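You operate a simulated robot arm through the tools that you are given. There is no shell and no other tool.

Carry out the task below with a simulated robot arm. There is one attempt and no reset: what you move stays moved.

JOB
Sift the flour into the milk, slide the bowl out and whisk it smooth.
Fine: slide it 15 to 22 cm toward the whisk; lay the whisk back where it was; the other mixing bowls stay as they are.

Only the result counts: the job must be done as asked and must still hold three seconds after the hand-in. Knocking over, shifting, dropping, spilling or breaking anything else fails it.

ROBOT AND FRAMES
A 6-joint arm with a fingered hand, fixed in place. Base frame: the origin is at the foot of the arm, x ahead of it, y to its left, z up. Lengths are in mm, angles in rad, forces in N, time in s.
With the tool pointing down near the work surface it reaches from about 100 to 620 mm from the base axis. Its first joint turns from -2.007 to 2.007 rad. Payload 4 kg.
The tool frame sits at the grasp point between the pads (the TCP): z along the fingers, y along the line on which they close. The tips reach 26 mm beyond it. Largest opening 132 mm; the body of the gripper starts 73 mm behind the TCP. The gripper is a hand of 4 fingers: y runs from the thumb to the fingers, the wrist lies at [0, 0, -239] in the tool frame, and closing takes about 1.5 s.
Orientation is that of the tool frame in the base frame, as [roll, pitch, yaw] about the fixed x, y, z axes, in that order (R = Rz(yaw) Ry(pitch) Rx(roll)). With the fingers straight down and closing along the base's y, the tool's x points along the base's -x, its y along +y and its z along -z.

CONTROLS
- The arm moves only by the tool send_rows. Its argument "rows" is a list of rows, each a list of 6 numbers: the shift along the tool's x, y, z in cm, then the turn, a rotation vector about the tool's x, y, z in rad. In form: [[x, y, z, rx, ry, rz], ...]. A call has 1 to 20 rows; each row shifts and turns the commanded pose from where the row before left it, along the tool's axes as they then stand. "claw" is the closure, from 0 (fully open) to 1 (shut), set as the call begins (left out, the last holds). Each row takes 0.2 s and may step no farther than 50 mm and 0.15 rad from the row before; otherwise, or with a gripper value out of range, the whole call is refused. Where a pose cannot be reached the arm comes as near as it can. A force on the tool above 40 N (or 10 N above the force at the start of the call, whichever is more), or a blocked arm, ends the call early, and 0.2 s more pass. Each finger travels about 153 mm/s and halts on what it meets, pressing with about 24 N; the grip force reading is that of the motor and also rises with nothing between the fingers. The clock runs only during rows and for 0.2 s after the last one: add rows that do not move to give the fingers time. The reply holds the time, the measured pose of the TCP, the force on the tool along the base axes, the opening and the grip force, in the units named above and with some noise, with the torque about the TCP (base axes, N m) and any sound that the robot's microphone picked up.
- Cameras (640 x 400 px; columns grow to the right, rows downward): "scene" is fixed at [52.3, 504.5, 1646]; the picture's right is [-0.80, -0.60, 0.00], its down [-0.24, 0.32, -0.91] and it looks along [0.55, -0.73, -0.40] (base axes); focal length 362 px, centre (320, 200). "wrist" rides on the gripper at [68, 2, -97] in the tool frame; the picture's right is [-0.03, 1.00, 0.00], its down [-0.82, -0.02, -0.58] and it looks along [-0.58, -0.01, 0.82] (tool axes); focal length 270 px, centre (320, 200). There is no depth. A picture from a camera that has moved, and an enlarged one, comes with that camera's place and axes in the base frame and with its lens. The place of the scene camera against the robot may be out by one fixed shift of up to 12 mm in any direction.
- capture(camera): a new picture of that camera. No time passes.
- move_column(by): slides the trunk up (or, below 0, down) by that many mm; the arm rides with it, the base frame stays. It gives what a move gives, with no picture.
- preshape(shape): the hand has 4 fingers and takes this shape, open, in about a second: jaw (thumb against the fingers, like two jaws); tri (thumb and two fingers); tip (a fingertip pinch); poke (one finger out to press); point (the index stretched); flat (the hand flat); cup (the hand cupped); fist (a fist). The gripper value then closes the fingers along that shape, each until it touches; the sizes above hold for jaw. It gives what a move gives, with no picture.
- close_up(camera, box): a new picture of the part [left, top, right, bottom] of that camera's present view, enlarged. No time passes.
- finish_job(): hands the job in; it is judged then, once.

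Nothing tells you positions but the pictures and the camera data. Unless the task says otherwise, let go and move clear before handing in.

The tools are called after "Emit:" by a JSON object that holds its "api" and its "payload". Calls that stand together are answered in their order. send_rows: Moves the arm, as the interface text tells. Its arguments: {"type":"object","properties":{"rows":{"type":"array","items":{"type":"array","items":{"type":"number"}}},"claw":{"type":"number"}},"required":["rows"]} The other tools are called the same way: move_column (by) slides the trunk up or down; preshape (shape) gives the hand a shape; capture (camera) takes a picture; close_up (camera, box) takes an enlarged picture of a part of a camera's view; finish_job () hands the job in.

At the start:

```text
time_s: 0.0
position: [386.9, -95.7, 1436.4]
tool_rot: [-3.141, -0.001, 3.141]
force: [0.7, 0.0, 0.5]
torque: [-0.01, 0.05, 0.01]
gripper_width: 131.8
grasp_force: 0.1
shape: jaw
trunk travel left (down, up): [-900.0, 90.0]
```

scene: 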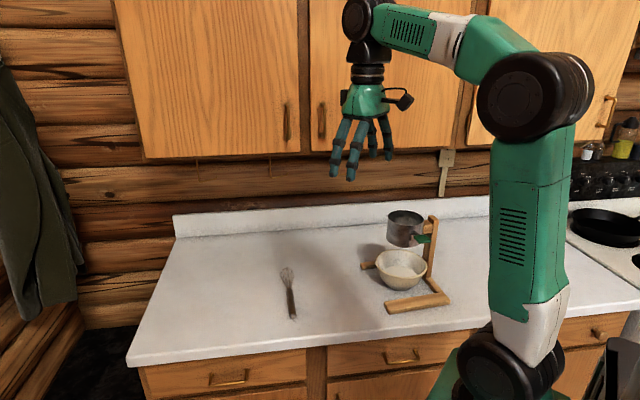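
wrist: 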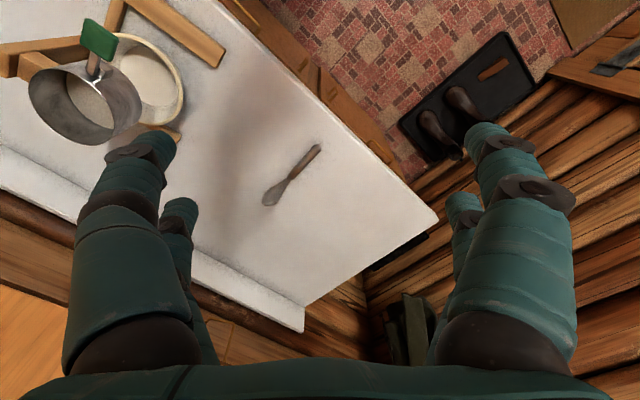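

I see a counter with a sifter held on a wooden stand above a bowl of milk, and a whisk lying to the left of it. I'll enlarge the pictures to understand the mechanism before I move.

Emit:
{"api": "close_up", "payload": {"camera": "scene", "box": [340, 190, 470, 325]}}

Emit:
{"api": "close_up", "payload": {"camera": "scene", "box": [250, 240, 350, 340]}}

Emit:
{"api": "close_up", "payload": {"camera": "wrist", "box": [0, 0, 240, 150]}}

Emit:
{"api": "close_up", "payload": {"camera": "scene", "box": [540, 80, 640, 300]}}

```text
2.96 times, centred on (405, 258) of scene
camera zoom: at [52.3, 504.5, 1646.0], right [-0.8, -0.6, 0.0], down [-0.24, 0.32, -0.91], along [0.55, -0.73, -0.4], focal length 1071 px, centre (68, 30)
```

zoom: 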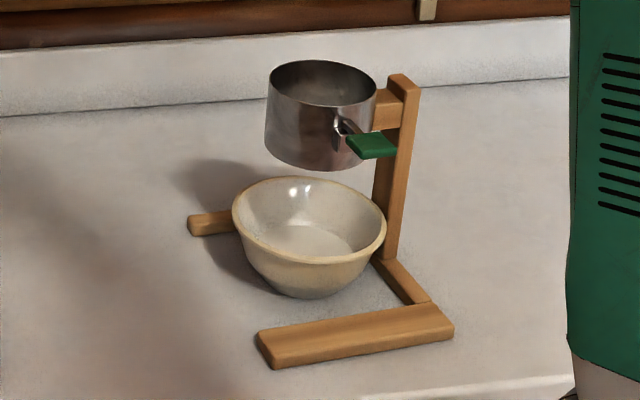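

```text
4.00 times, centred on (300, 290) of scene
camera zoom: at [52.3, 504.5, 1646.0], right [-0.8, -0.6, 0.0], down [-0.24, 0.32, -0.91], along [0.55, -0.73, -0.4], focal length 1446 px, centre (400, -160)
```

zoom: 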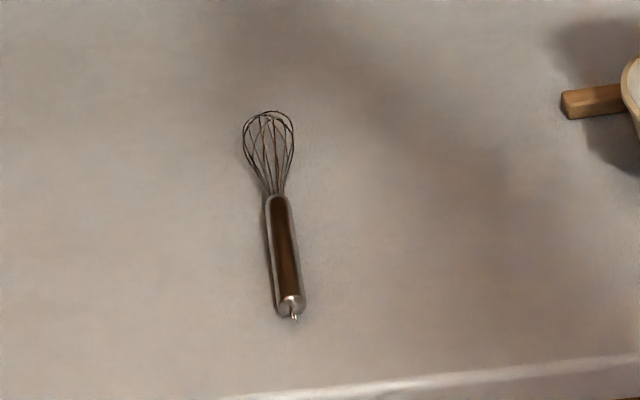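

```text
2.67 times, centred on (120, 75) of wrist
camera zoom: at [317.7, -93.3, 1533.2], right [0.03, 1.0, 0.0], down [0.82, -0.02, 0.58], along [0.58, -0.01, -0.82], focal length 721 px, centre (853, 533)
```

zoom: 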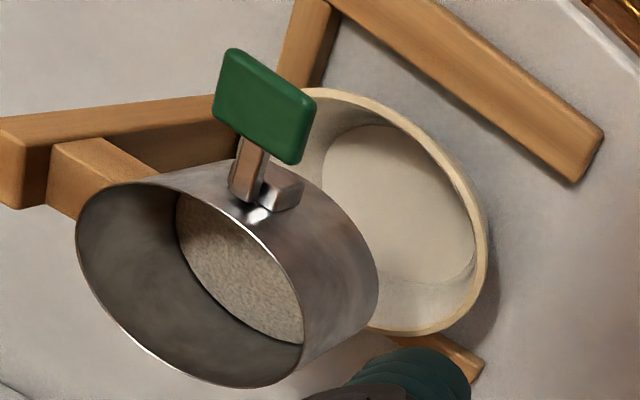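

```text
1.82 times, centred on (590, 190) of scene
camera zoom: at [52.3, 504.5, 1646.0], right [-0.8, -0.6, 0.0], down [-0.24, 0.32, -0.91], along [0.55, -0.73, -0.4], focal length 657 px, centre (-171, 218)
```

zoom: 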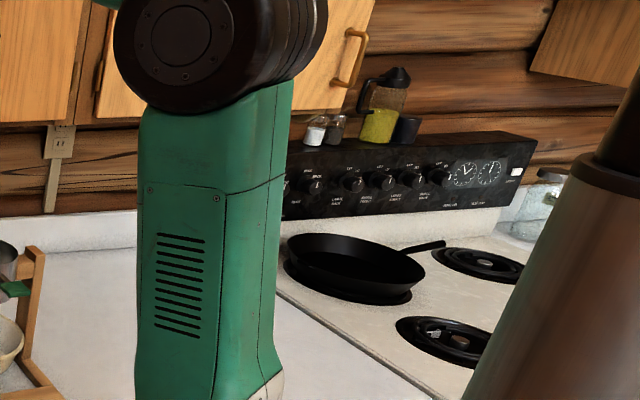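

The counter edge runs at about 45° in the base frame. The bowl sits near (434,-448), the whisk's handle end near (610,-105), and the counter at z≈900. Next I'll move the wrist camera to look at the sifter and its green lever from above.

Emit:
{"api": "send_rows", "payload": {"rows": [[1.05, -3.8, 1.72, 0, 0, 0], [1.05, -3.8, 1.72, 0, 0, 0], [1.05, -3.8, 1.72, 0, 0, 0], [1.05, -3.8, 1.72, 0, 0, 0], [1.05, -3.8, 1.72, 0, 0, 0], [1.05, -3.8, 1.72, 0, 0, 0], [0, 0, 0, 0, 0, 0.131], [0, 0, 0, 0, 0, 0.131], [0, 0, 0, 0, 0, 0.131], [0, 0, 0, 0, 0, 0.131], [0, 0, 0, 0, 0, 0.131], [0, 0, 0, 0, 0, 0.131], [0, 0, 0, 0, 0, 0]], "claw": 0}}

Emit:
{"api": "capture", "payload": {"camera": "wrist"}}

Emit:
{"api": "capture", "payload": {"camera": "scene"}}

```text
time_s: 2.8
position: [323.9, -323.6, 1332.8]
tool_rot: [-3.141, 0.0, 2.355]
force: [0.7, 0.1, 0.2]
torque: [-0.03, -0.01, 0.0]
gripper_width: 132.2
grasp_force: 0.1
shape: jaw
trunk travel left (down, up): [-900.0, 90.0]
```

```text
taken
camera wrist: at [275.9, -273.1, 1430.2], right [0.73, 0.69, 0.0], down [0.56, -0.59, 0.58], along [0.4, -0.42, -0.82], focal length 270 px, centre (320, 200)
```

wrist: 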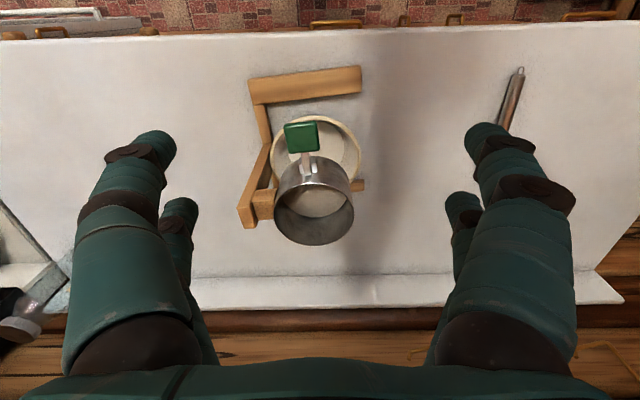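

```text
taken
```

scene: 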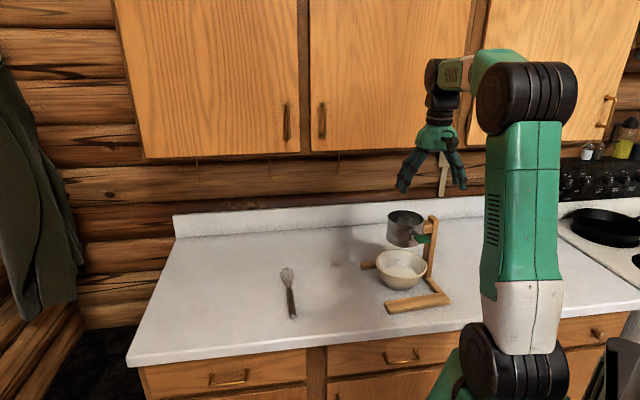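

The stand is C-shaped and opens toward the whisk, and the sifter's green tab points toward the robot. I'll enlarge the view to measure these.

Emit:
{"api": "close_up", "payload": {"camera": "wrist", "box": [220, 50, 400, 262]}}

Emit:
{"api": "close_up", "payload": {"camera": "wrist", "box": [260, 100, 380, 175]}}

Emit:
{"api": "close_up", "payload": {"camera": "scene", "box": [370, 200, 450, 250]}}

```text
1.89 times, centred on (310, 156) of wrist
camera zoom: at [275.9, -273.1, 1430.2], right [0.73, 0.69, 0.0], down [0.56, -0.59, 0.58], along [0.4, -0.42, -0.82], focal length 510 px, centre (339, 283)
```

zoom: 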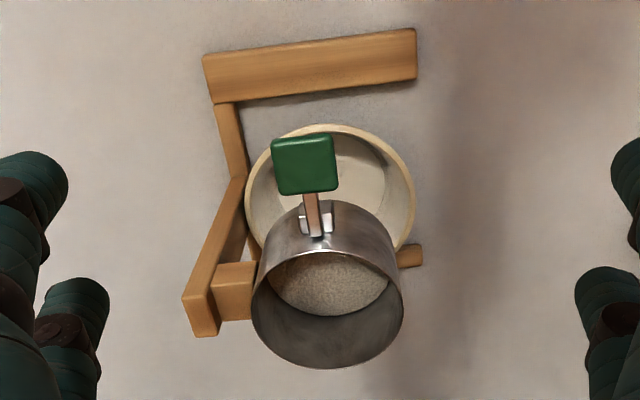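

```text
5.33 times, centred on (320, 138) of wrist
camera zoom: at [275.9, -273.1, 1430.2], right [0.73, 0.69, 0.0], down [0.56, -0.59, 0.58], along [0.4, -0.42, -0.82], focal length 1442 px, centre (320, 533)
```

zoom: 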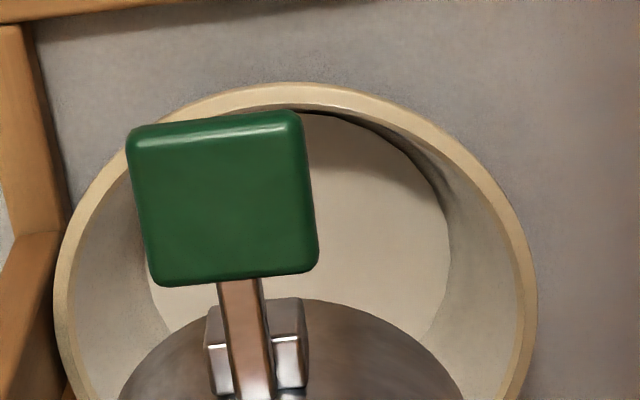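

```text
8.00 times, centred on (410, 225) of scene
camera zoom: at [52.3, 504.5, 1646.0], right [-0.8, -0.6, 0.0], down [-0.24, 0.32, -0.91], along [0.55, -0.73, -0.4], focal length 2893 px, centre (-400, 0)
```

zoom: 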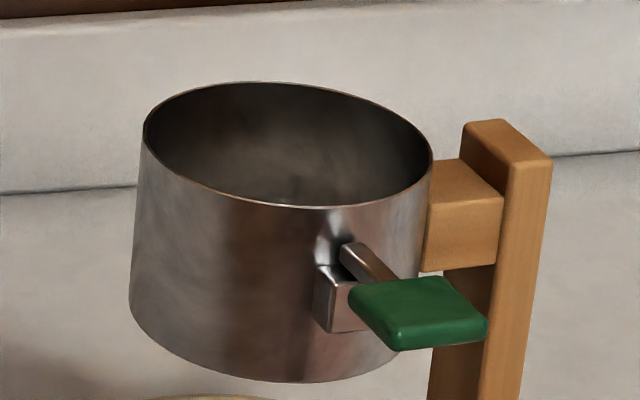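

The green paddle looks like a hinged press-down lever at about (345,-370,1143), about 33 mm square. I'll shape the hand to poke and see where the fingertip lies.

Emit:
{"api": "preshape", "payload": {"shape": "poke"}}

Emit:
{"api": "capture", "payload": {"camera": "wrist"}}

Emit:
{"api": "close_up", "payload": {"camera": "scene", "box": [380, 120, 500, 270]}}

```text
time_s: 3.7
position: [324.4, -323.6, 1333.4]
tool_rot: [3.141, 0.0, 2.357]
force: [0.3, 0.3, 0.7]
torque: [-0.01, 0.01, 0.03]
gripper_width: 0.2
grasp_force: 0.1
shape: poke
trunk travel left (down, up): [-900.0, 90.0]
```

```text
taken
camera wrist: at [275.8, -273.2, 1430.2], right [0.73, 0.69, 0.0], down [0.56, -0.59, 0.58], along [0.4, -0.42, -0.82], focal length 270 px, centre (320, 200)
```

wrist: 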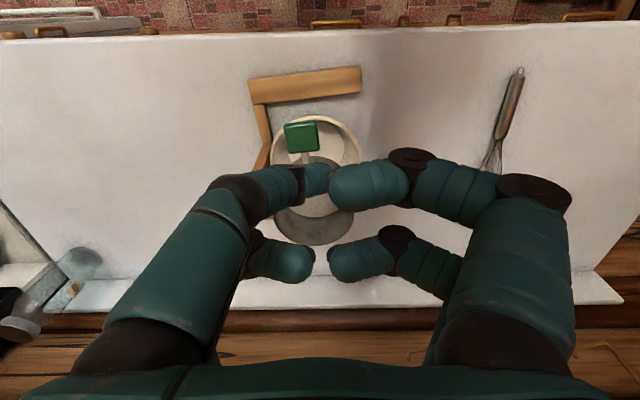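

```text
2.67 times, centred on (440, 195) of scene
camera zoom: at [52.3, 504.5, 1646.0], right [-0.8, -0.6, 0.0], down [-0.24, 0.32, -0.91], along [0.55, -0.73, -0.4], focal length 964 px, centre (0, 213)
```

zoom: 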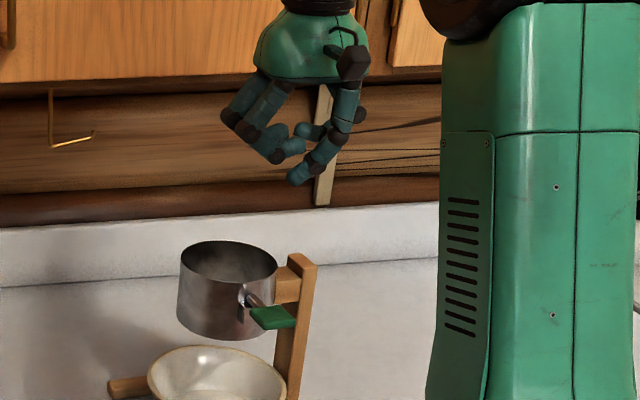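

The poking fingertip lies close to the TCP axis, about 24 mm beyond the TCP. The heights are still uncertain, so I'll take two side-shifted wrist views with a wide baseline.

Emit:
{"api": "send_rows", "payload": {"rows": [[0, 4, 0, 0, 0, 0], [0, 4, 0, 0, 0, 0], [0, 4, 0, 0, 0, 0], [0, 4, 0, 0, 0, 0], [0, 0, 0, 0, 0, 0]]}}

Emit:
{"api": "capture", "payload": {"camera": "wrist"}}

Emit:
{"api": "close_up", "payload": {"camera": "wrist", "box": [60, 30, 300, 250]}}

Emit:
{"api": "close_up", "payload": {"camera": "wrist", "box": [320, 40, 480, 140]}}

Emit:
{"api": "send_rows", "payload": {"rows": [[0, -4, 0, 0, 0, 0], [0, -4, 0, 0, 0, 0], [0, -4, 0, 0, 0, 0], [0, -4, 0, 0, 0, 0], [0, -4, 0, 0, 0, 0], [0, -4, 0, 0, 0, 0], [0, -4, 0, 0, 0, 0], [0, -4, 0, 0, 0, 0], [0, 0, 0, 0, 0, 0]]}}

Emit:
{"api": "capture", "payload": {"camera": "wrist"}}

Emit:
{"api": "close_up", "payload": {"camera": "wrist", "box": [320, 30, 560, 250]}}

```text
time_s: 4.9
position: [437.1, -212.8, 1333.9]
tool_rot: [-3.141, 0.0, 2.354]
force: [0.6, 0.2, -0.5]
torque: [0.0, -0.03, 0.0]
gripper_width: 0.1
grasp_force: 0.1
shape: poke
trunk travel left (down, up): [-900.0, 90.0]
```

```text
taken
camera wrist: at [388.9, -161.9, 1430.5], right [0.73, 0.69, 0.0], down [0.56, -0.59, 0.58], along [0.4, -0.42, -0.82], focal length 270 px, centre (320, 200)
```

wrist: 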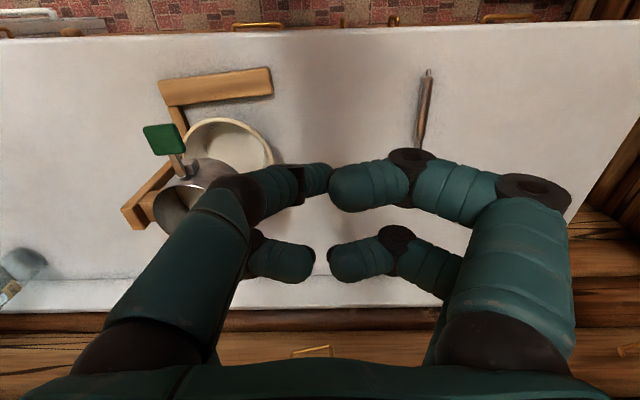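

```text
1.82 times, centred on (180, 140) of wrist
camera zoom: at [388.9, -161.9, 1430.5], right [0.73, 0.69, 0.0], down [0.56, -0.59, 0.58], along [0.4, -0.42, -0.82], focal length 491 px, centre (574, 309)
```

zoom: 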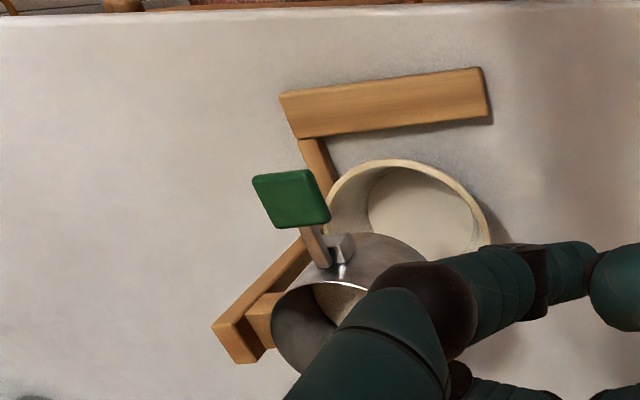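

```text
4.00 times, centred on (400, 90) of wrist
camera zoom: at [388.9, -161.9, 1430.5], right [0.73, 0.69, 0.0], down [0.56, -0.59, 0.58], along [0.4, -0.42, -0.82], focal length 1081 px, centre (0, 640)
```

zoom: 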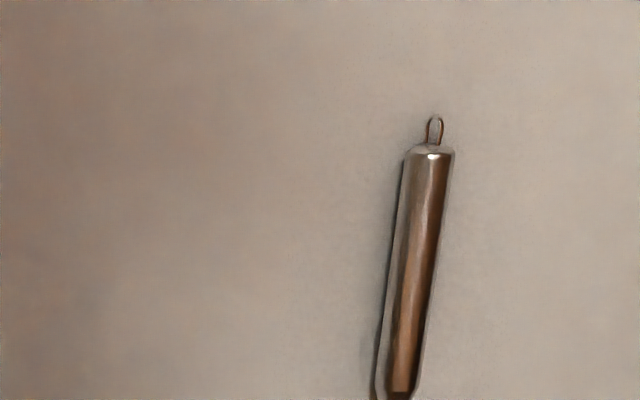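

```text
time_s: 6.9
position: [211.2, -437.6, 1333.2]
tool_rot: [-3.141, -0.001, 2.355]
force: [-0.8, 0.3, -0.6]
torque: [-0.05, -0.01, -0.03]
gripper_width: 0.1
grasp_force: 0.0
shape: poke
trunk travel left (down, up): [-900.0, 90.0]
```

```text
taken
camera wrist: at [163.0, -385.9, 1430.3], right [0.72, 0.69, 0.0], down [0.56, -0.59, 0.58], along [0.4, -0.42, -0.82], focal length 270 px, centre (320, 200)
```

wrist: 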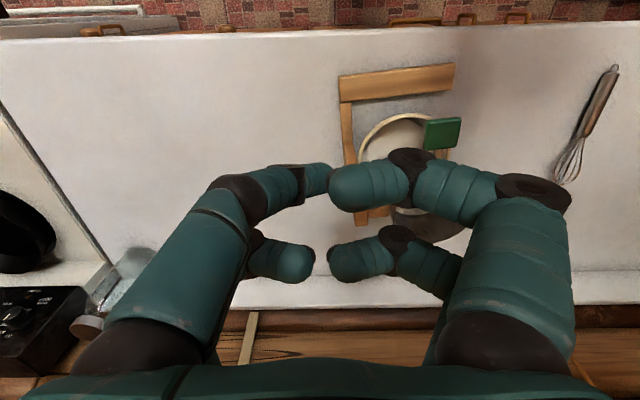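

```text
1.82 times, centred on (440, 140) of wrist
camera zoom: at [163.0, -385.9, 1430.3], right [0.72, 0.69, 0.0], down [0.56, -0.59, 0.58], along [0.4, -0.42, -0.82], focal length 491 px, centre (102, 309)
```

zoom: 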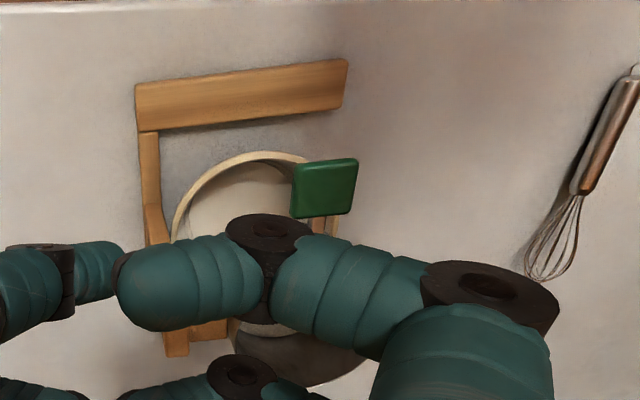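

The paddle triangulates to about (346,-374,1134) and the counter to roughly z 900. I'll tilt the hand 45° so the other fingers stay clear of the sifter, hover above the paddle, and check the alignment.

Emit:
{"api": "send_rows", "payload": {"rows": [[0, 0, 0, 0, -0.131, 0], [0, 0, 0, 0, -0.131, 0], [0, 0, 0, 0, -0.131, 0], [0, 0, 0, 0, -0.131, 0], [0, 0, 0, 0, -0.131, 0], [0, 0, 0, 0, -0.131, 0], [1.4, 2.82, 2.2, 0, 0, 0], [1.4, 2.82, 2.2, 0, 0, 0], [1.4, 2.82, 2.2, 0, 0, 0], [1.4, 2.82, 2.2, 0, 0, 0], [1.4, 2.82, 2.2, 0, 0, 0], [0, 0, 0, 0, 0, 0]]}}

Emit:
{"api": "capture", "payload": {"camera": "wrist"}}

Emit:
{"api": "close_up", "payload": {"camera": "scene", "box": [360, 150, 480, 270]}}

Emit:
{"api": "capture", "payload": {"camera": "scene"}}

```text
time_s: 9.5
position: [338.0, -357.4, 1231.0]
tool_rot: [-3.141, 0.778, 2.354]
force: [-0.2, 0.1, -0.3]
torque: [0.02, 0.0, -0.01]
gripper_width: 0.2
grasp_force: 0.1
shape: poke
out of reach, approached as far as the arm can: row 10, 11
trunk travel left (down, up): [-900.0, 90.0]
```

```text
taken
camera wrist: at [255.2, -272.5, 1252.2], right [0.72, 0.69, 0.02], down [0.11, -0.14, 0.98], along [0.68, -0.71, -0.18], focal length 270 px, centre (320, 200)
```

wrist: 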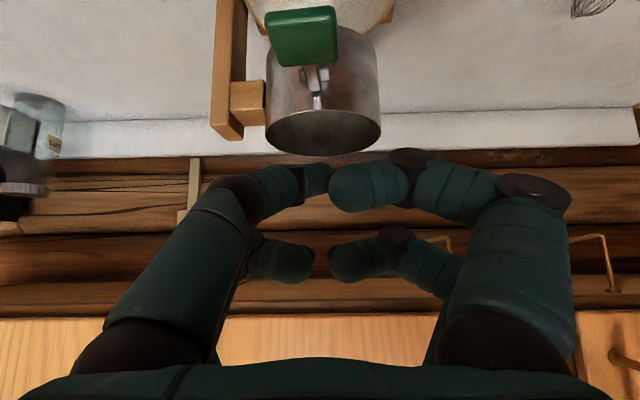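

```text
3.33 times, centred on (420, 210) of scene
camera zoom: at [52.3, 504.5, 1646.0], right [-0.8, -0.6, 0.0], down [-0.24, 0.32, -0.91], along [0.55, -0.73, -0.4], focal length 1205 px, centre (-13, 167)
```

zoom: 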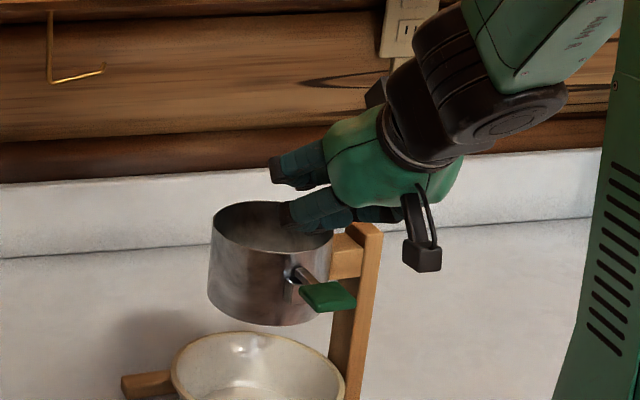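

```text
taken
```

scene: 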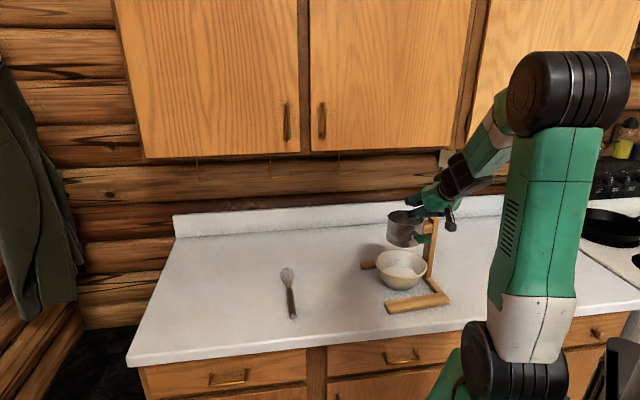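

The arm can't go lower here without lowering the trunk. I'll look closely at the fingers before I go on.

Emit:
{"api": "close_up", "payload": {"camera": "scene", "box": [396, 185, 456, 245]}}

Emit:
{"api": "close_up", "payload": {"camera": "wrist", "box": [220, 0, 420, 220]}}

```text
6.67 times, centred on (426, 215) of scene
camera zoom: at [52.3, 504.5, 1646.0], right [-0.8, -0.6, 0.0], down [-0.24, 0.32, -0.91], along [0.55, -0.73, -0.4], focal length 2411 px, centre (-387, 100)
```

zoom: 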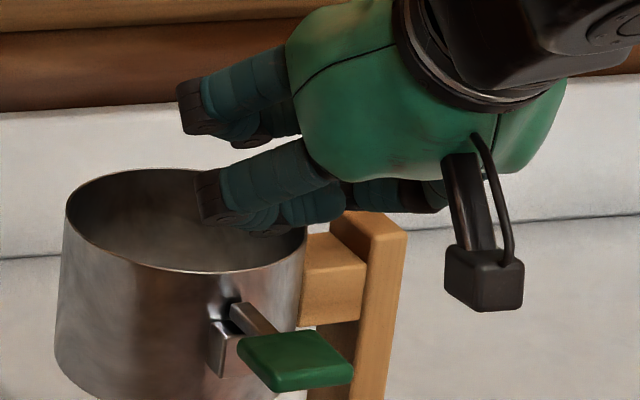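

```text
1.82 times, centred on (320, 110) of wrist
camera zoom: at [255.2, -272.5, 1252.2], right [0.72, 0.69, 0.02], down [0.11, -0.14, 0.98], along [0.68, -0.71, -0.18], focal length 491 px, centre (320, 364)
```

zoom: 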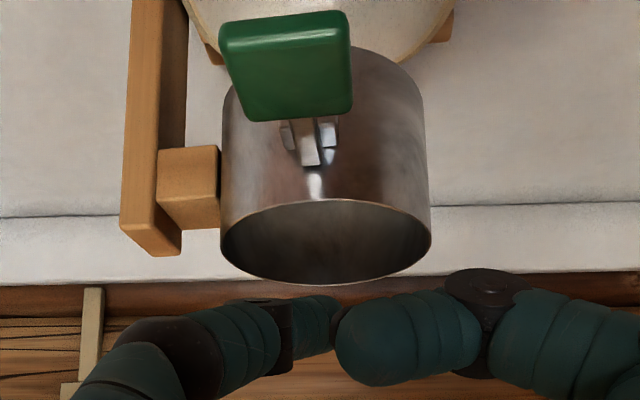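

Rim centre is at about (424,-442,1145) and the paddle top at about z 1132, so the tilted finger clears the sifter. I'll raise the hand a little and lower the trunk, which gives the arm room to press downward.

Emit:
{"api": "send_rows", "payload": {"rows": [[-2, 0, -2, 0, 0, 0], [-2, 0, -2, 0, 0, 0], [-2, 0, -2, 0, 0, 0], [0, 0, 0, 0, 0, 0]]}}

Emit:
{"api": "move_column", "payload": {"by": -130}}

Emit:
{"api": "close_up", "payload": {"camera": "scene", "box": [396, 185, 456, 245]}}

Emit:
{"api": "capture", "payload": {"camera": "wrist"}}

```text
time_s: 10.5
position: [337.0, -357.3, 1317.5]
tool_rot: [-3.14, 0.786, 2.356]
force: [-0.5, -0.4, 0.1]
torque: [-0.01, -0.02, 0.0]
gripper_width: 0.1
grasp_force: 0.0
shape: poke
trunk travel left (down, up): [-900.0, 90.0]
```

```text
time_s: 12.1
position: [337.3, -356.8, 1187.3]
tool_rot: [3.14, 0.787, 2.356]
force: [-0.8, -0.4, -0.1]
torque: [0.0, 0.0, 0.01]
gripper_width: 0.2
grasp_force: 0.0
shape: poke
trunk travel left (down, up): [-770.0, 220.0]
```

```text
6.67 times, centred on (426, 215) of scene
camera zoom: at [52.3, 504.5, 1646.0], right [-0.8, -0.6, 0.0], down [-0.24, 0.32, -0.91], along [0.55, -0.73, -0.4], focal length 2411 px, centre (-387, 100)
```

zoom: 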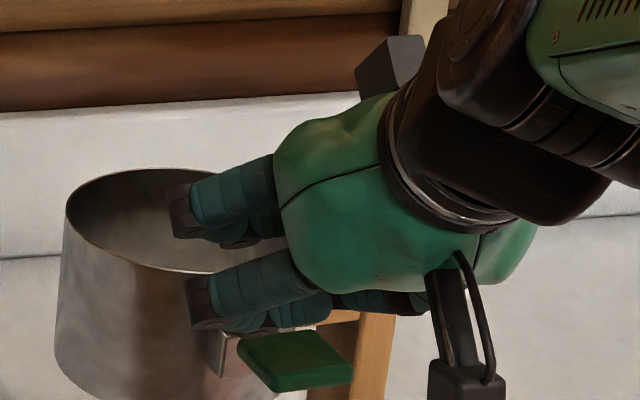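

```text
taken
camera wrist: at [254.8, -272.7, 1207.0], right [0.72, 0.69, 0.02], down [0.1, -0.13, 0.99], along [0.69, -0.71, -0.17], focal length 270 px, centre (320, 200)
```

wrist: 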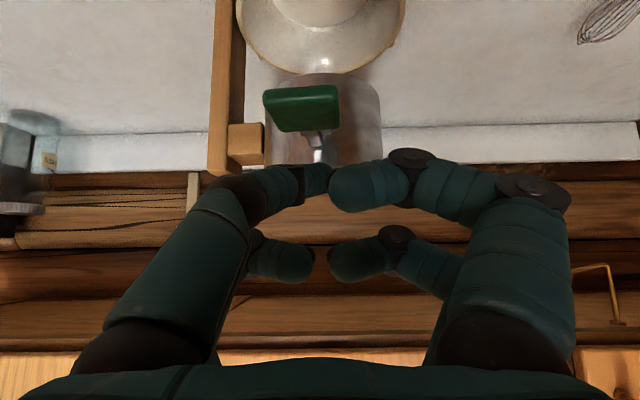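

The fingertip is about 38 mm above the paddle. I'll shift slightly sideways and come down in small steps, watching the force.

Emit:
{"api": "send_rows", "payload": {"rows": [[0, -0.5, 0, 0, 0, 0], [0.7, 0, 0.7, 0, 0, 0], [0.7, 0, 0.7, 0, 0, 0], [0.35, 0, 0.35, 0, 0, 0], [0, 0, 0, 0, 0, 0]]}}

Emit:
{"api": "close_up", "payload": {"camera": "scene", "box": [396, 205, 456, 265]}}

Emit:
{"api": "close_up", "payload": {"camera": "wrist", "box": [220, 60, 420, 220]}}

```text
time_s: 13.3
position: [334.2, -362.1, 1161.3]
tool_rot: [3.139, 0.784, 2.355]
force: [0.4, 1.0, 0.8]
torque: [0.0, 0.0, -0.02]
gripper_width: 0.0
grasp_force: 0.2
shape: poke
trunk travel left (down, up): [-770.0, 220.0]
```

```text
6.67 times, centred on (426, 235) of scene
camera zoom: at [52.3, 504.5, 1646.0], right [-0.8, -0.6, 0.0], down [-0.24, 0.32, -0.91], along [0.55, -0.73, -0.4], focal length 2411 px, centre (-387, -33)
```

zoom: 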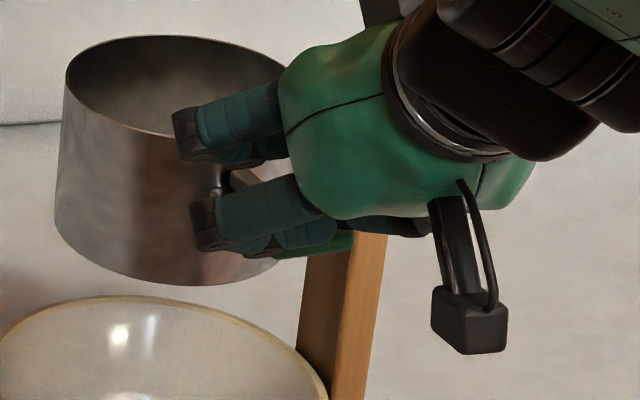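

```text
2.50 times, centred on (320, 140) of wrist
camera zoom: at [251.4, -276.1, 1182.0], right [0.72, 0.69, 0.02], down [0.1, -0.13, 0.99], along [0.69, -0.71, -0.17], focal length 676 px, centre (320, 350)
```

zoom: 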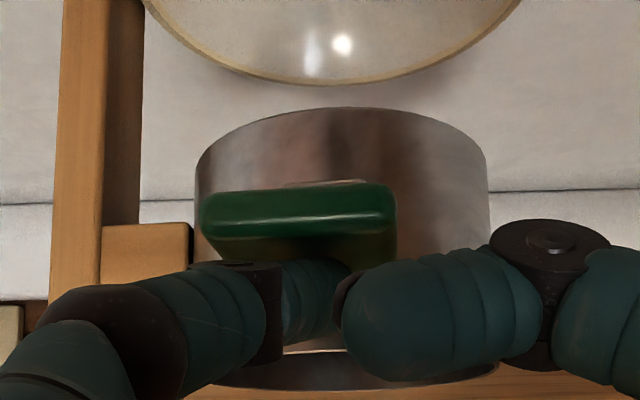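

The fingertip is just above the paddle, so I'll press down gently.

Emit:
{"api": "send_rows", "payload": {"rows": [[0.28, 0, 0.28, 0, 0, 0], [0.28, 0, 0.28, 0, 0, 0], [0.28, 0, 0.28, 0, 0, 0], [0.28, 0, 0.28, 0, 0, 0], [0, 0, 0, 0, 0, 0]]}}

Emit:
{"api": "close_up", "payload": {"camera": "scene", "box": [396, 205, 456, 265]}}

Emit:
{"api": "close_up", "payload": {"camera": "wrist", "box": [220, 60, 420, 220]}}

```text
time_s: 14.5
position: [334.1, -361.2, 1147.9]
tool_rot: [-3.141, 0.788, 2.354]
force: [-0.5, 0.3, 1.4]
torque: [-0.03, 0.0, -0.05]
gripper_width: 0.0
grasp_force: 0.0
shape: poke
trunk travel left (down, up): [-770.0, 220.0]
```

```text
6.67 times, centred on (426, 235) of scene
camera zoom: at [52.3, 504.5, 1646.0], right [-0.8, -0.6, 0.0], down [-0.24, 0.32, -0.91], along [0.55, -0.73, -0.4], focal length 2411 px, centre (-387, -33)
```

zoom: 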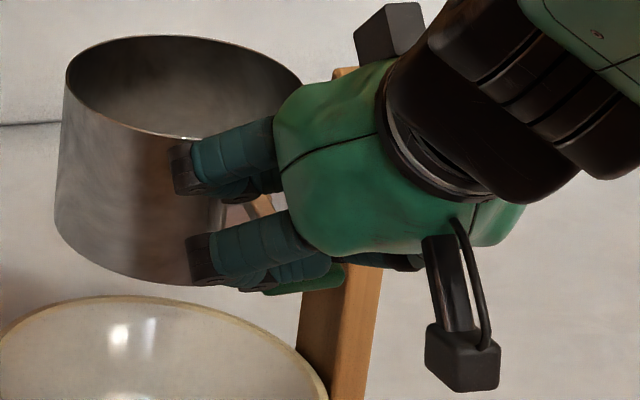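

```text
2.50 times, centred on (320, 140) of wrist
camera zoom: at [251.6, -276.1, 1166.3], right [0.72, 0.69, 0.02], down [0.1, -0.13, 0.99], along [0.69, -0.71, -0.17], focal length 676 px, centre (320, 350)
```

zoom: 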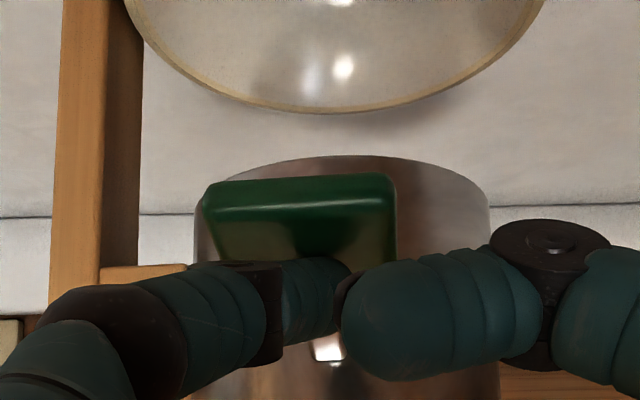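

The paddle moves down under a light force. I'll keep pressing until it meets its stop.

Emit:
{"api": "send_rows", "payload": {"rows": [[0.2, 0, 0.2, 0, 0, 0], [0.2, 0, 0.2, 0, 0, 0], [0.2, 0, 0.2, 0, 0, 0], [0, 0, 0, 0, 0, 0]]}}

Emit:
{"api": "close_up", "payload": {"camera": "scene", "box": [396, 205, 456, 265]}}

Emit:
{"api": "close_up", "payload": {"camera": "wrist", "box": [220, 60, 420, 220]}}

```text
time_s: 15.5
position: [333.0, -360.7, 1138.6]
tool_rot: [-3.142, 0.787, 2.356]
force: [-0.1, 0.5, 1.8]
torque: [-0.01, -0.03, 0.01]
gripper_width: 0.2
grasp_force: 0.1
shape: poke
trunk travel left (down, up): [-770.0, 220.0]
```

```text
6.67 times, centred on (426, 235) of scene
camera zoom: at [52.3, 504.5, 1646.0], right [-0.8, -0.6, 0.0], down [-0.24, 0.32, -0.91], along [0.55, -0.73, -0.4], focal length 2411 px, centre (-387, -33)
```

zoom: 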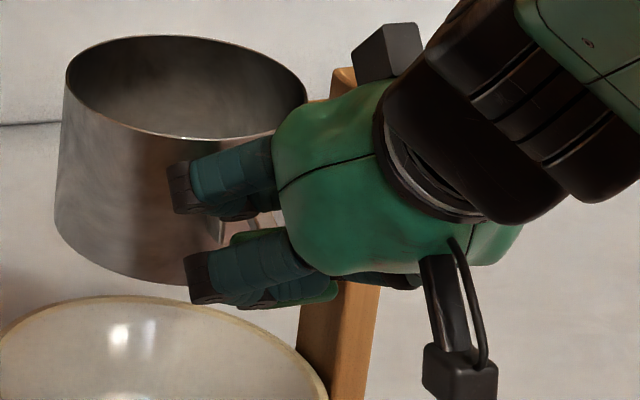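

```text
2.50 times, centred on (320, 140) of wrist
camera zoom: at [251.3, -276.2, 1158.0], right [0.72, 0.69, 0.02], down [0.1, -0.13, 0.99], along [0.69, -0.71, -0.17], focal length 676 px, centre (320, 350)
```

zoom: 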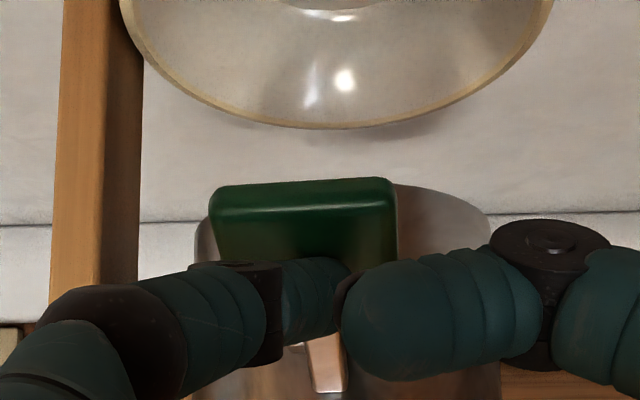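

Emit:
{"api": "send_rows", "payload": {"rows": [[0.2, 0, 0.2, 0, 0, 0], [0.2, 0, 0.2, 0, 0, 0], [0.2, 0, 0.2, 0, 0, 0], [0, 0, 0, 0, 0, 0]]}}

Emit:
{"api": "close_up", "payload": {"camera": "scene", "box": [380, 200, 460, 300]}}

Emit:
{"api": "close_up", "payload": {"camera": "wrist", "box": [220, 60, 420, 220]}}

```text
time_s: 16.5
position: [331.4, -360.1, 1132.8]
tool_rot: [-3.14, 0.792, 2.355]
force: [-3.7, 3.3, 21.4]
torque: [-0.23, -0.24, 0.03]
gripper_width: 0.1
grasp_force: 0.0
shape: poke
trunk travel left (down, up): [-770.0, 220.0]
```

```text
4.00 times, centred on (420, 250) of scene
camera zoom: at [52.3, 504.5, 1646.0], right [-0.8, -0.6, 0.0], down [-0.24, 0.32, -0.91], along [0.55, -0.73, -0.4], focal length 1446 px, centre (-80, 0)
```

zoom: 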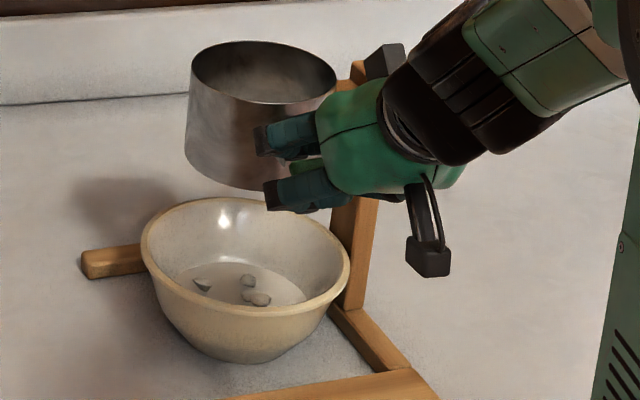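

```text
2.50 times, centred on (320, 140) of wrist
camera zoom: at [250.0, -275.2, 1151.8], right [0.72, 0.69, 0.02], down [0.1, -0.13, 0.99], along [0.69, -0.71, -0.16], focal length 676 px, centre (320, 350)
```

zoom: 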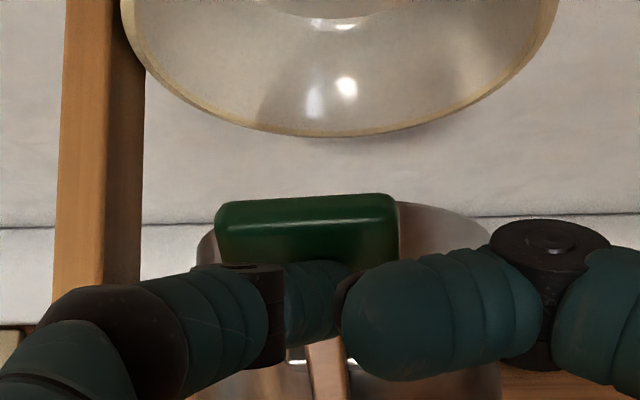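

Pressing to the stop dropped some flour into the milk. I'll release fully and repeat the strokes.

Emit:
{"api": "send_rows", "payload": {"rows": [[-1.3, 0, -1.3, 0, 0, 0], [-1.3, 0, -1.3, 0, 0, 0], [0, 0, 0, 0, 0, 0], [1.2, 0, 1.2, 0, 0, 0], [0.9, 0, 0.9, 0, 0, 0], [0.4, 0, 0.4, 0, 0, 0], [0, 0, 0, 0, 0, 0], [-1.25, 0, -1.25, 0, 0, 0], [-1.25, 0, -1.25, 0, 0, 0], [0, 0, 0, 0, 0, 0], [1.2, 0, 1.2, 0, 0, 0], [0.9, 0, 0.9, 0, 0, 0], [0.4, 0, 0.4, 0, 0, 0], [0, 0, 0, 0, 0, 0]]}}

Emit:
{"api": "close_up", "payload": {"camera": "scene", "box": [380, 200, 460, 300]}}

```text
time_s: 19.5
position: [333.6, -359.3, 1132.6]
tool_rot: [-3.139, 0.79, 2.356]
force: [-3.0, 3.6, 16.7]
torque: [-0.15, -0.18, 0.02]
gripper_width: 0.0
grasp_force: 0.0
shape: poke
trunk travel left (down, up): [-770.0, 220.0]
```

```text
4.00 times, centred on (420, 250) of scene
camera zoom: at [52.3, 504.5, 1646.0], right [-0.8, -0.6, 0.0], down [-0.24, 0.32, -0.91], along [0.55, -0.73, -0.4], focal length 1446 px, centre (-80, 0)
```

zoom: 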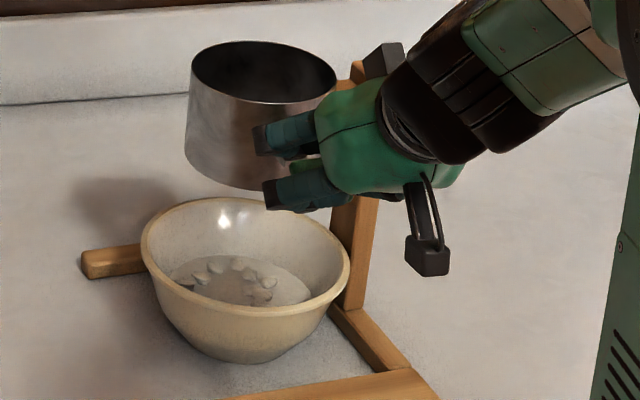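

Each stroke drops more flour. I'll give it several more strokes.

Emit:
{"api": "send_rows", "payload": {"rows": [[-1.25, 0, -1.25, 0, 0, 0], [-1.25, 0, -1.25, 0, 0, 0], [0, 0, 0, 0, 0, 0], [1.2, 0, 1.2, 0, 0, 0], [0.9, 0, 0.9, 0, 0, 0], [0.4, 0, 0.4, 0, 0, 0], [0, 0, 0, 0, 0, 0], [-1.25, 0, -1.25, 0, 0, 0], [-1.25, 0, -1.25, 0, 0, 0], [0, 0, 0, 0, 0, 0], [1.2, 0, 1.2, 0, 0, 0], [0.9, 0, 0.9, 0, 0, 0], [0.4, 0, 0.4, 0, 0, 0], [0, 0, 0, 0, 0, 0]]}}

Emit:
{"api": "close_up", "payload": {"camera": "scene", "box": [380, 200, 460, 300]}}

Emit:
{"api": "send_rows", "payload": {"rows": [[-1.25, 0, -1.25, 0, 0, 0], [-1.25, 0, -1.25, 0, 0, 0], [0, 0, 0, 0, 0, 0], [1.2, 0, 1.2, 0, 0, 0], [0.9, 0, 0.9, 0, 0, 0], [0.4, 0, 0.4, 0, 0, 0], [0, 0, 0, 0, 0, 0], [-1.25, 0, -1.25, 0, 0, 0], [-1.25, 0, -1.25, 0, 0, 0], [0, 0, 0, 0, 0, 0], [1.2, 0, 1.2, 0, 0, 0], [0.9, 0, 0.9, 0, 0, 0], [0.4, 0, 0.4, 0, 0, 0], [0, 0, 0, 0, 0, 0]]}}

Emit:
{"api": "close_up", "payload": {"camera": "scene", "box": [380, 200, 460, 300]}}

```text
time_s: 22.5
position: [332.5, -361.0, 1133.3]
tool_rot: [-3.138, 0.791, 2.355]
force: [-6.0, 1.7, 16.3]
torque: [-0.2, -0.1, -0.06]
gripper_width: 0.0
grasp_force: 0.1
shape: poke
trunk travel left (down, up): [-770.0, 220.0]
```

```text
4.00 times, centred on (420, 250) of scene
camera zoom: at [52.3, 504.5, 1646.0], right [-0.8, -0.6, 0.0], down [-0.24, 0.32, -0.91], along [0.55, -0.73, -0.4], focal length 1446 px, centre (-80, 0)
```

zoom: 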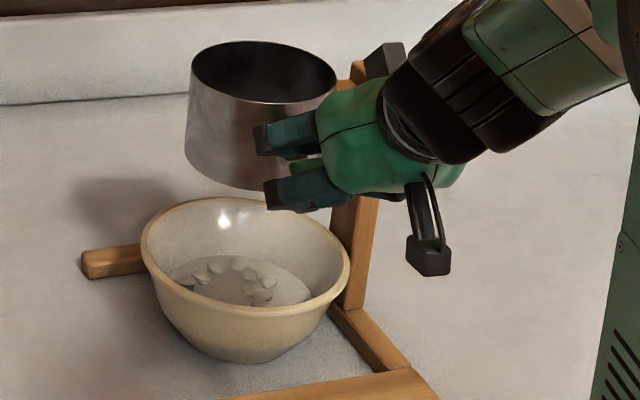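

```text
time_s: 25.5
position: [333.1, -361.0, 1133.8]
tool_rot: [-3.141, 0.79, 2.356]
force: [-4.7, 2.9, 16.8]
torque: [-0.17, -0.12, -0.06]
gripper_width: 0.4
grasp_force: 0.0
shape: poke
trunk travel left (down, up): [-770.0, 220.0]
```

```text
4.00 times, centred on (420, 250) of scene
camera zoom: at [52.3, 504.5, 1646.0], right [-0.8, -0.6, 0.0], down [-0.24, 0.32, -0.91], along [0.55, -0.73, -0.4], focal length 1446 px, centre (-80, 0)
```

zoom: 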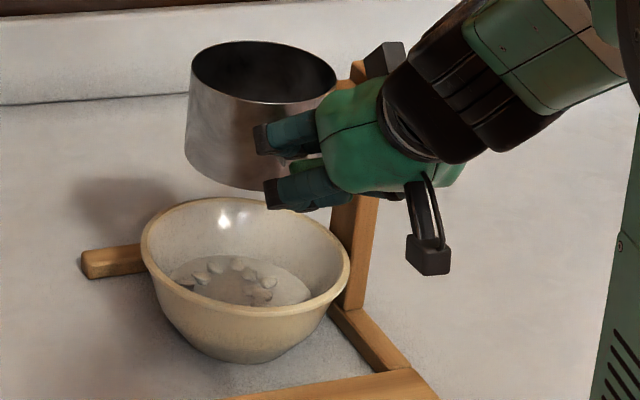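

Nothing has changed since the third stroke, so the sifter seems empty. I'll lift off, straighten the hand, and look into the sifter and at the bowl from above.

Emit:
{"api": "send_rows", "payload": {"rows": [[-1.4, 0, -1.4, 0, 0, 0], [-1.4, 0, -1.4, 0, 0, 0], [-2, 0, -2, 0, 0, 0], [-2, 0, -2, 0, 0, 0], [0, 0, 0, 0, 0.131, 0], [0, 0, 0, 0, 0.131, 0], [0, 0, 0, 0, 0.131, 0], [0, 0, 0, 0, 0.131, 0], [0, 0, 0, 0, 0.131, 0], [0, 0, 0, 0, 0.13, 0], [2, 0, -4, 0, 0, 0], [2, 0, -4, 0, 0, 0], [0, 0, 0, 0, 0, 0]]}}

Emit:
{"api": "close_up", "payload": {"camera": "wrist", "box": [200, 20, 440, 260]}}

Emit:
{"api": "close_up", "payload": {"camera": "scene", "box": [340, 190, 470, 325]}}

```text
time_s: 28.3
position: [305.8, -332.4, 1306.4]
tool_rot: [3.14, 0.0, 2.355]
force: [0.3, -0.7, 1.3]
torque: [-0.02, -0.05, 0.04]
gripper_width: 0.0
grasp_force: 0.1
shape: poke
trunk travel left (down, up): [-770.0, 220.0]
```

```text
1.67 times, centred on (320, 140) of wrist
camera zoom: at [257.4, -282.1, 1403.0], right [0.73, 0.69, 0.0], down [0.56, -0.59, 0.58], along [0.4, -0.42, -0.82], focal length 450 px, centre (320, 300)
```

zoom: 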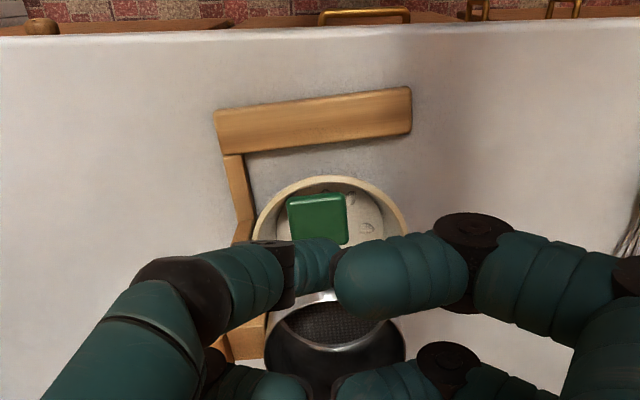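

```text
2.96 times, centred on (405, 258) of scene
camera zoom: at [52.3, 504.5, 1646.0], right [-0.8, -0.6, 0.0], down [-0.24, 0.32, -0.91], along [0.55, -0.73, -0.4], focal length 1071 px, centre (68, 30)
```

zoom: 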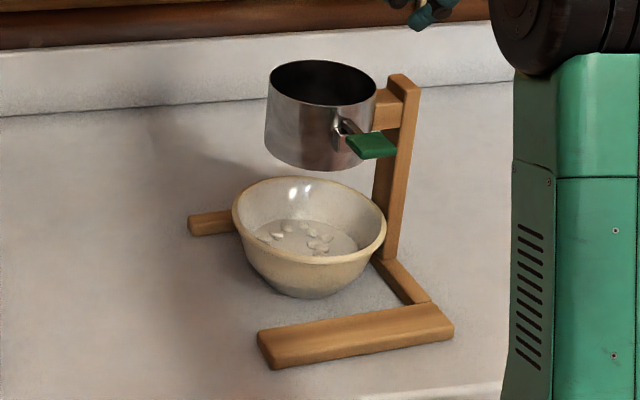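

The sifter is empty and the flour is in the bowl. Next I'll turn the hand to look at the bowl diagonally from its whisk side and measure it.

Emit:
{"api": "send_rows", "payload": {"rows": [[0, 0, 0, 0, 0, 0.131], [0, 0, 0, 0, 0, 0.131], [0, 0, 0, 0, 0, 0.131], [0, 0, 0, 0, 0, 0.131], [0, 0, 0, 0, 0, 0.131], [0, 0, 0, 0, 0, 0.131], [1.05, 2.95, 0, 0, 0, 0], [1.05, 2.95, 0, 0, 0, 0], [1.05, 2.95, 0, 0, 0, 0], [1.05, 2.95, 0, 0, 0, 0], [0, 0, 0, 0, 0, 0]]}}

Emit:
{"api": "move_column", "payload": {"by": -150}}

Emit:
{"api": "capture", "payload": {"camera": "wrist"}}

Emit:
{"api": "close_up", "payload": {"camera": "wrist", "box": [160, 0, 480, 200]}}

Emit:
{"api": "capture", "payload": {"camera": "scene"}}

```text
time_s: 30.7
position: [424.0, -291.3, 1307.4]
tool_rot: [3.141, -0.001, 1.568]
force: [-0.1, 0.2, 0.1]
torque: [0.01, 0.0, 0.02]
gripper_width: 0.1
grasp_force: 0.0
shape: poke
trunk travel left (down, up): [-770.0, 220.0]
```

```text
time_s: 32.4
position: [423.7, -291.6, 1156.4]
tool_rot: [-3.141, 0.0, 1.57]
force: [0.2, 0.4, 0.3]
torque: [0.0, 0.0, 0.03]
gripper_width: 0.1
grasp_force: 0.1
shape: poke
trunk travel left (down, up): [-620.0, 370.0]
```

```text
taken
camera wrist: at [424.4, -221.3, 1253.6], right [1.0, -0.03, 0.0], down [-0.02, -0.82, 0.58], along [-0.01, -0.58, -0.82], focal length 270 px, centre (320, 200)
```

wrist: 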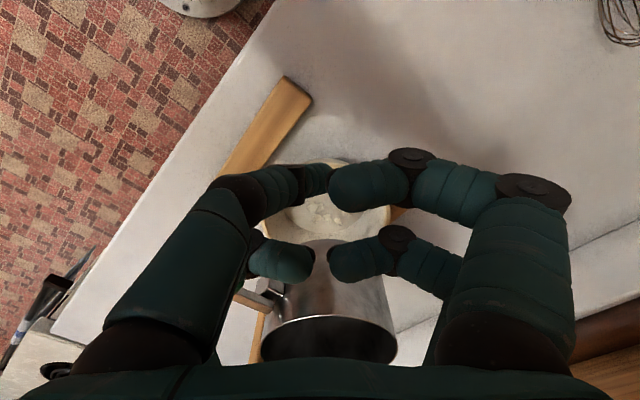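

```text
2.00 times, centred on (320, 100) of wrist
camera zoom: at [424.4, -221.3, 1253.6], right [1.0, -0.03, 0.0], down [-0.02, -0.82, 0.58], along [-0.01, -0.58, -0.82], focal length 541 px, centre (320, 400)
```

zoom: 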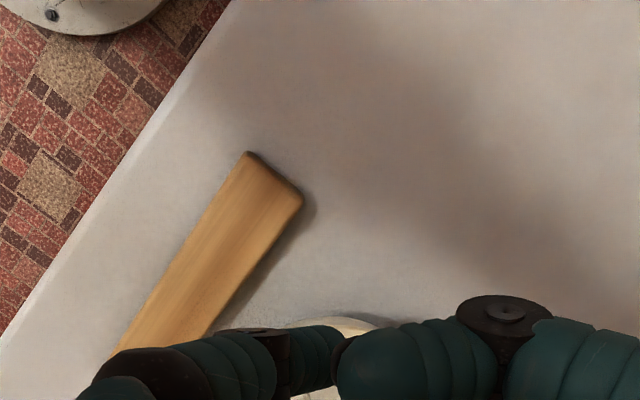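

```text
taken
```

scene: 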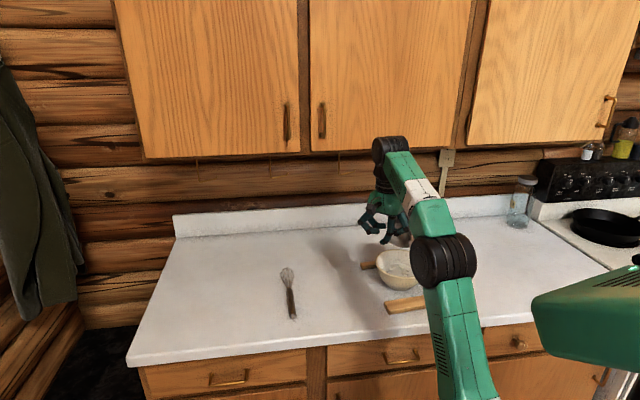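

The fingers hide the bowl. I'll tilt to the approach angle, which should bring the bowl into view above the fingers.

Emit:
{"api": "send_rows", "payload": {"rows": [[0, 0, 0, 0, -0.131, 0], [0, 0, 0, 0, -0.131, 0], [0, 0, 0, 0, -0.131, 0], [0, 0, 0, 0, -0.131, 0], [0, 0, 0, 0, 0, 0]]}}

Emit:
{"api": "capture", "payload": {"camera": "wrist"}}

Emit:
{"api": "close_up", "payload": {"camera": "wrist", "box": [200, 20, 440, 170]}}

```text
time_s: 33.6
position: [423.9, -290.7, 1156.6]
tool_rot: [3.14, 0.528, 1.569]
force: [0.8, -0.1, -0.7]
torque: [0.0, 0.01, 0.01]
gripper_width: 0.0
grasp_force: 0.0
shape: poke
trunk travel left (down, up): [-620.0, 370.0]
```

```text
taken
camera wrist: at [424.7, -181.8, 1206.0], right [1.0, -0.02, 0.01], down [-0.02, -0.41, 0.91], along [-0.02, -0.91, -0.42], focal length 270 px, centre (320, 200)
```

wrist: 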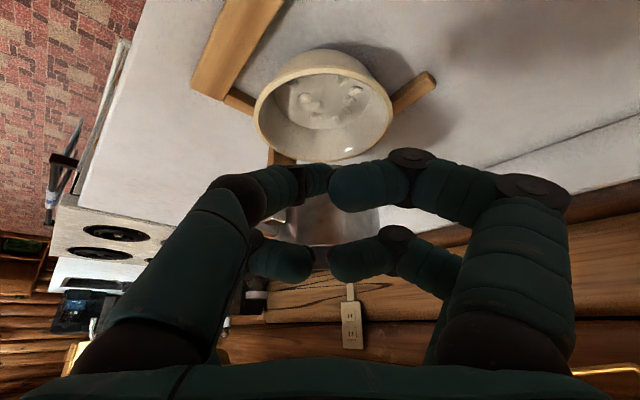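

```text
2.67 times, centred on (320, 95) of wrist
camera zoom: at [424.7, -181.8, 1206.0], right [1.0, -0.02, 0.01], down [-0.02, -0.41, 0.91], along [-0.02, -0.91, -0.42], focal length 721 px, centre (320, 480)
```

zoom: 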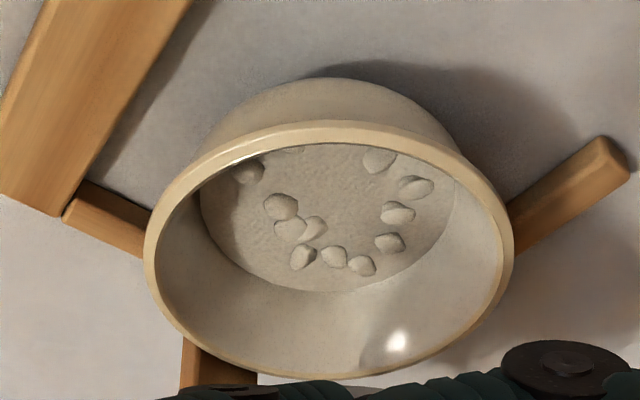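

The bowl rim centre is about (424,-443), rim z≈985 and outer radius ≈81 mm, and the milk surface is at z≈944. My plan is to hook the poking finger inside the bowl's whisk-side wall and drag it. First I'll descend outside the rim.

Emit:
{"api": "send_rows", "payload": {"rows": [[0.82, 0.775, 3.38, 0, 0, 0], [0.82, 0.775, 3.38, 0, 0, 0], [0.82, 0.775, 3.38, 0, 0, 0], [0.82, 0.775, 3.38, 0, 0, 0], [0, 0, 0, 0, 0, 0]]}}

Emit:
{"api": "capture", "payload": {"camera": "wrist"}}

Emit:
{"api": "close_up", "payload": {"camera": "scene", "box": [340, 190, 470, 325]}}

```text
time_s: 34.8
position: [455.3, -329.8, 1022.3]
tool_rot: [3.141, 0.526, 1.571]
force: [0.1, 0.1, -1.2]
torque: [0.0, -0.01, -0.04]
gripper_width: 0.1
grasp_force: 0.0
shape: poke
trunk travel left (down, up): [-620.0, 370.0]
```

```text
taken
camera wrist: at [455.9, -221.2, 1072.3], right [1.0, -0.02, 0.01], down [-0.02, -0.42, 0.91], along [-0.02, -0.91, -0.42], focal length 270 px, centre (320, 200)
```

wrist: 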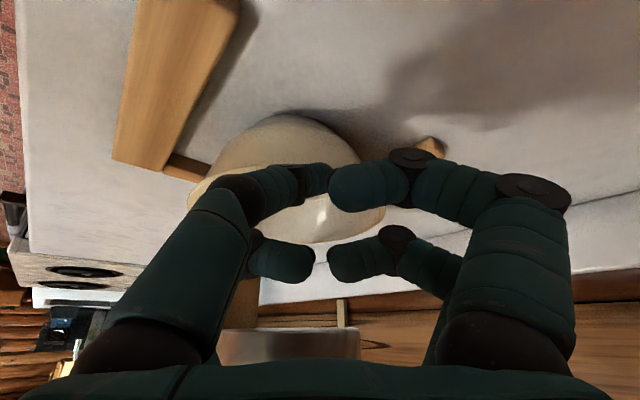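

```text
2.96 times, centred on (405, 258) of scene
camera zoom: at [52.3, 504.5, 1646.0], right [-0.8, -0.6, 0.0], down [-0.24, 0.32, -0.91], along [0.55, -0.73, -0.4], focal length 1071 px, centre (68, 30)
```

zoom: 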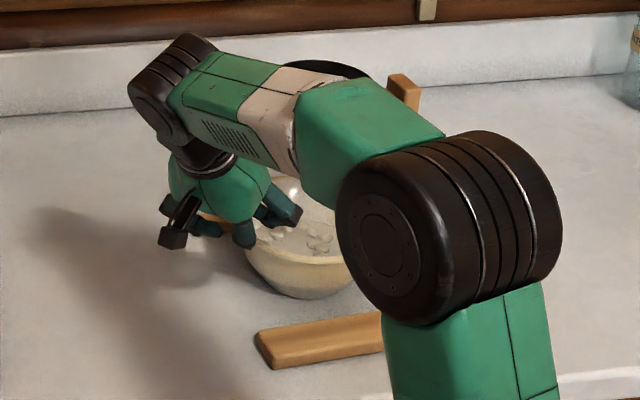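

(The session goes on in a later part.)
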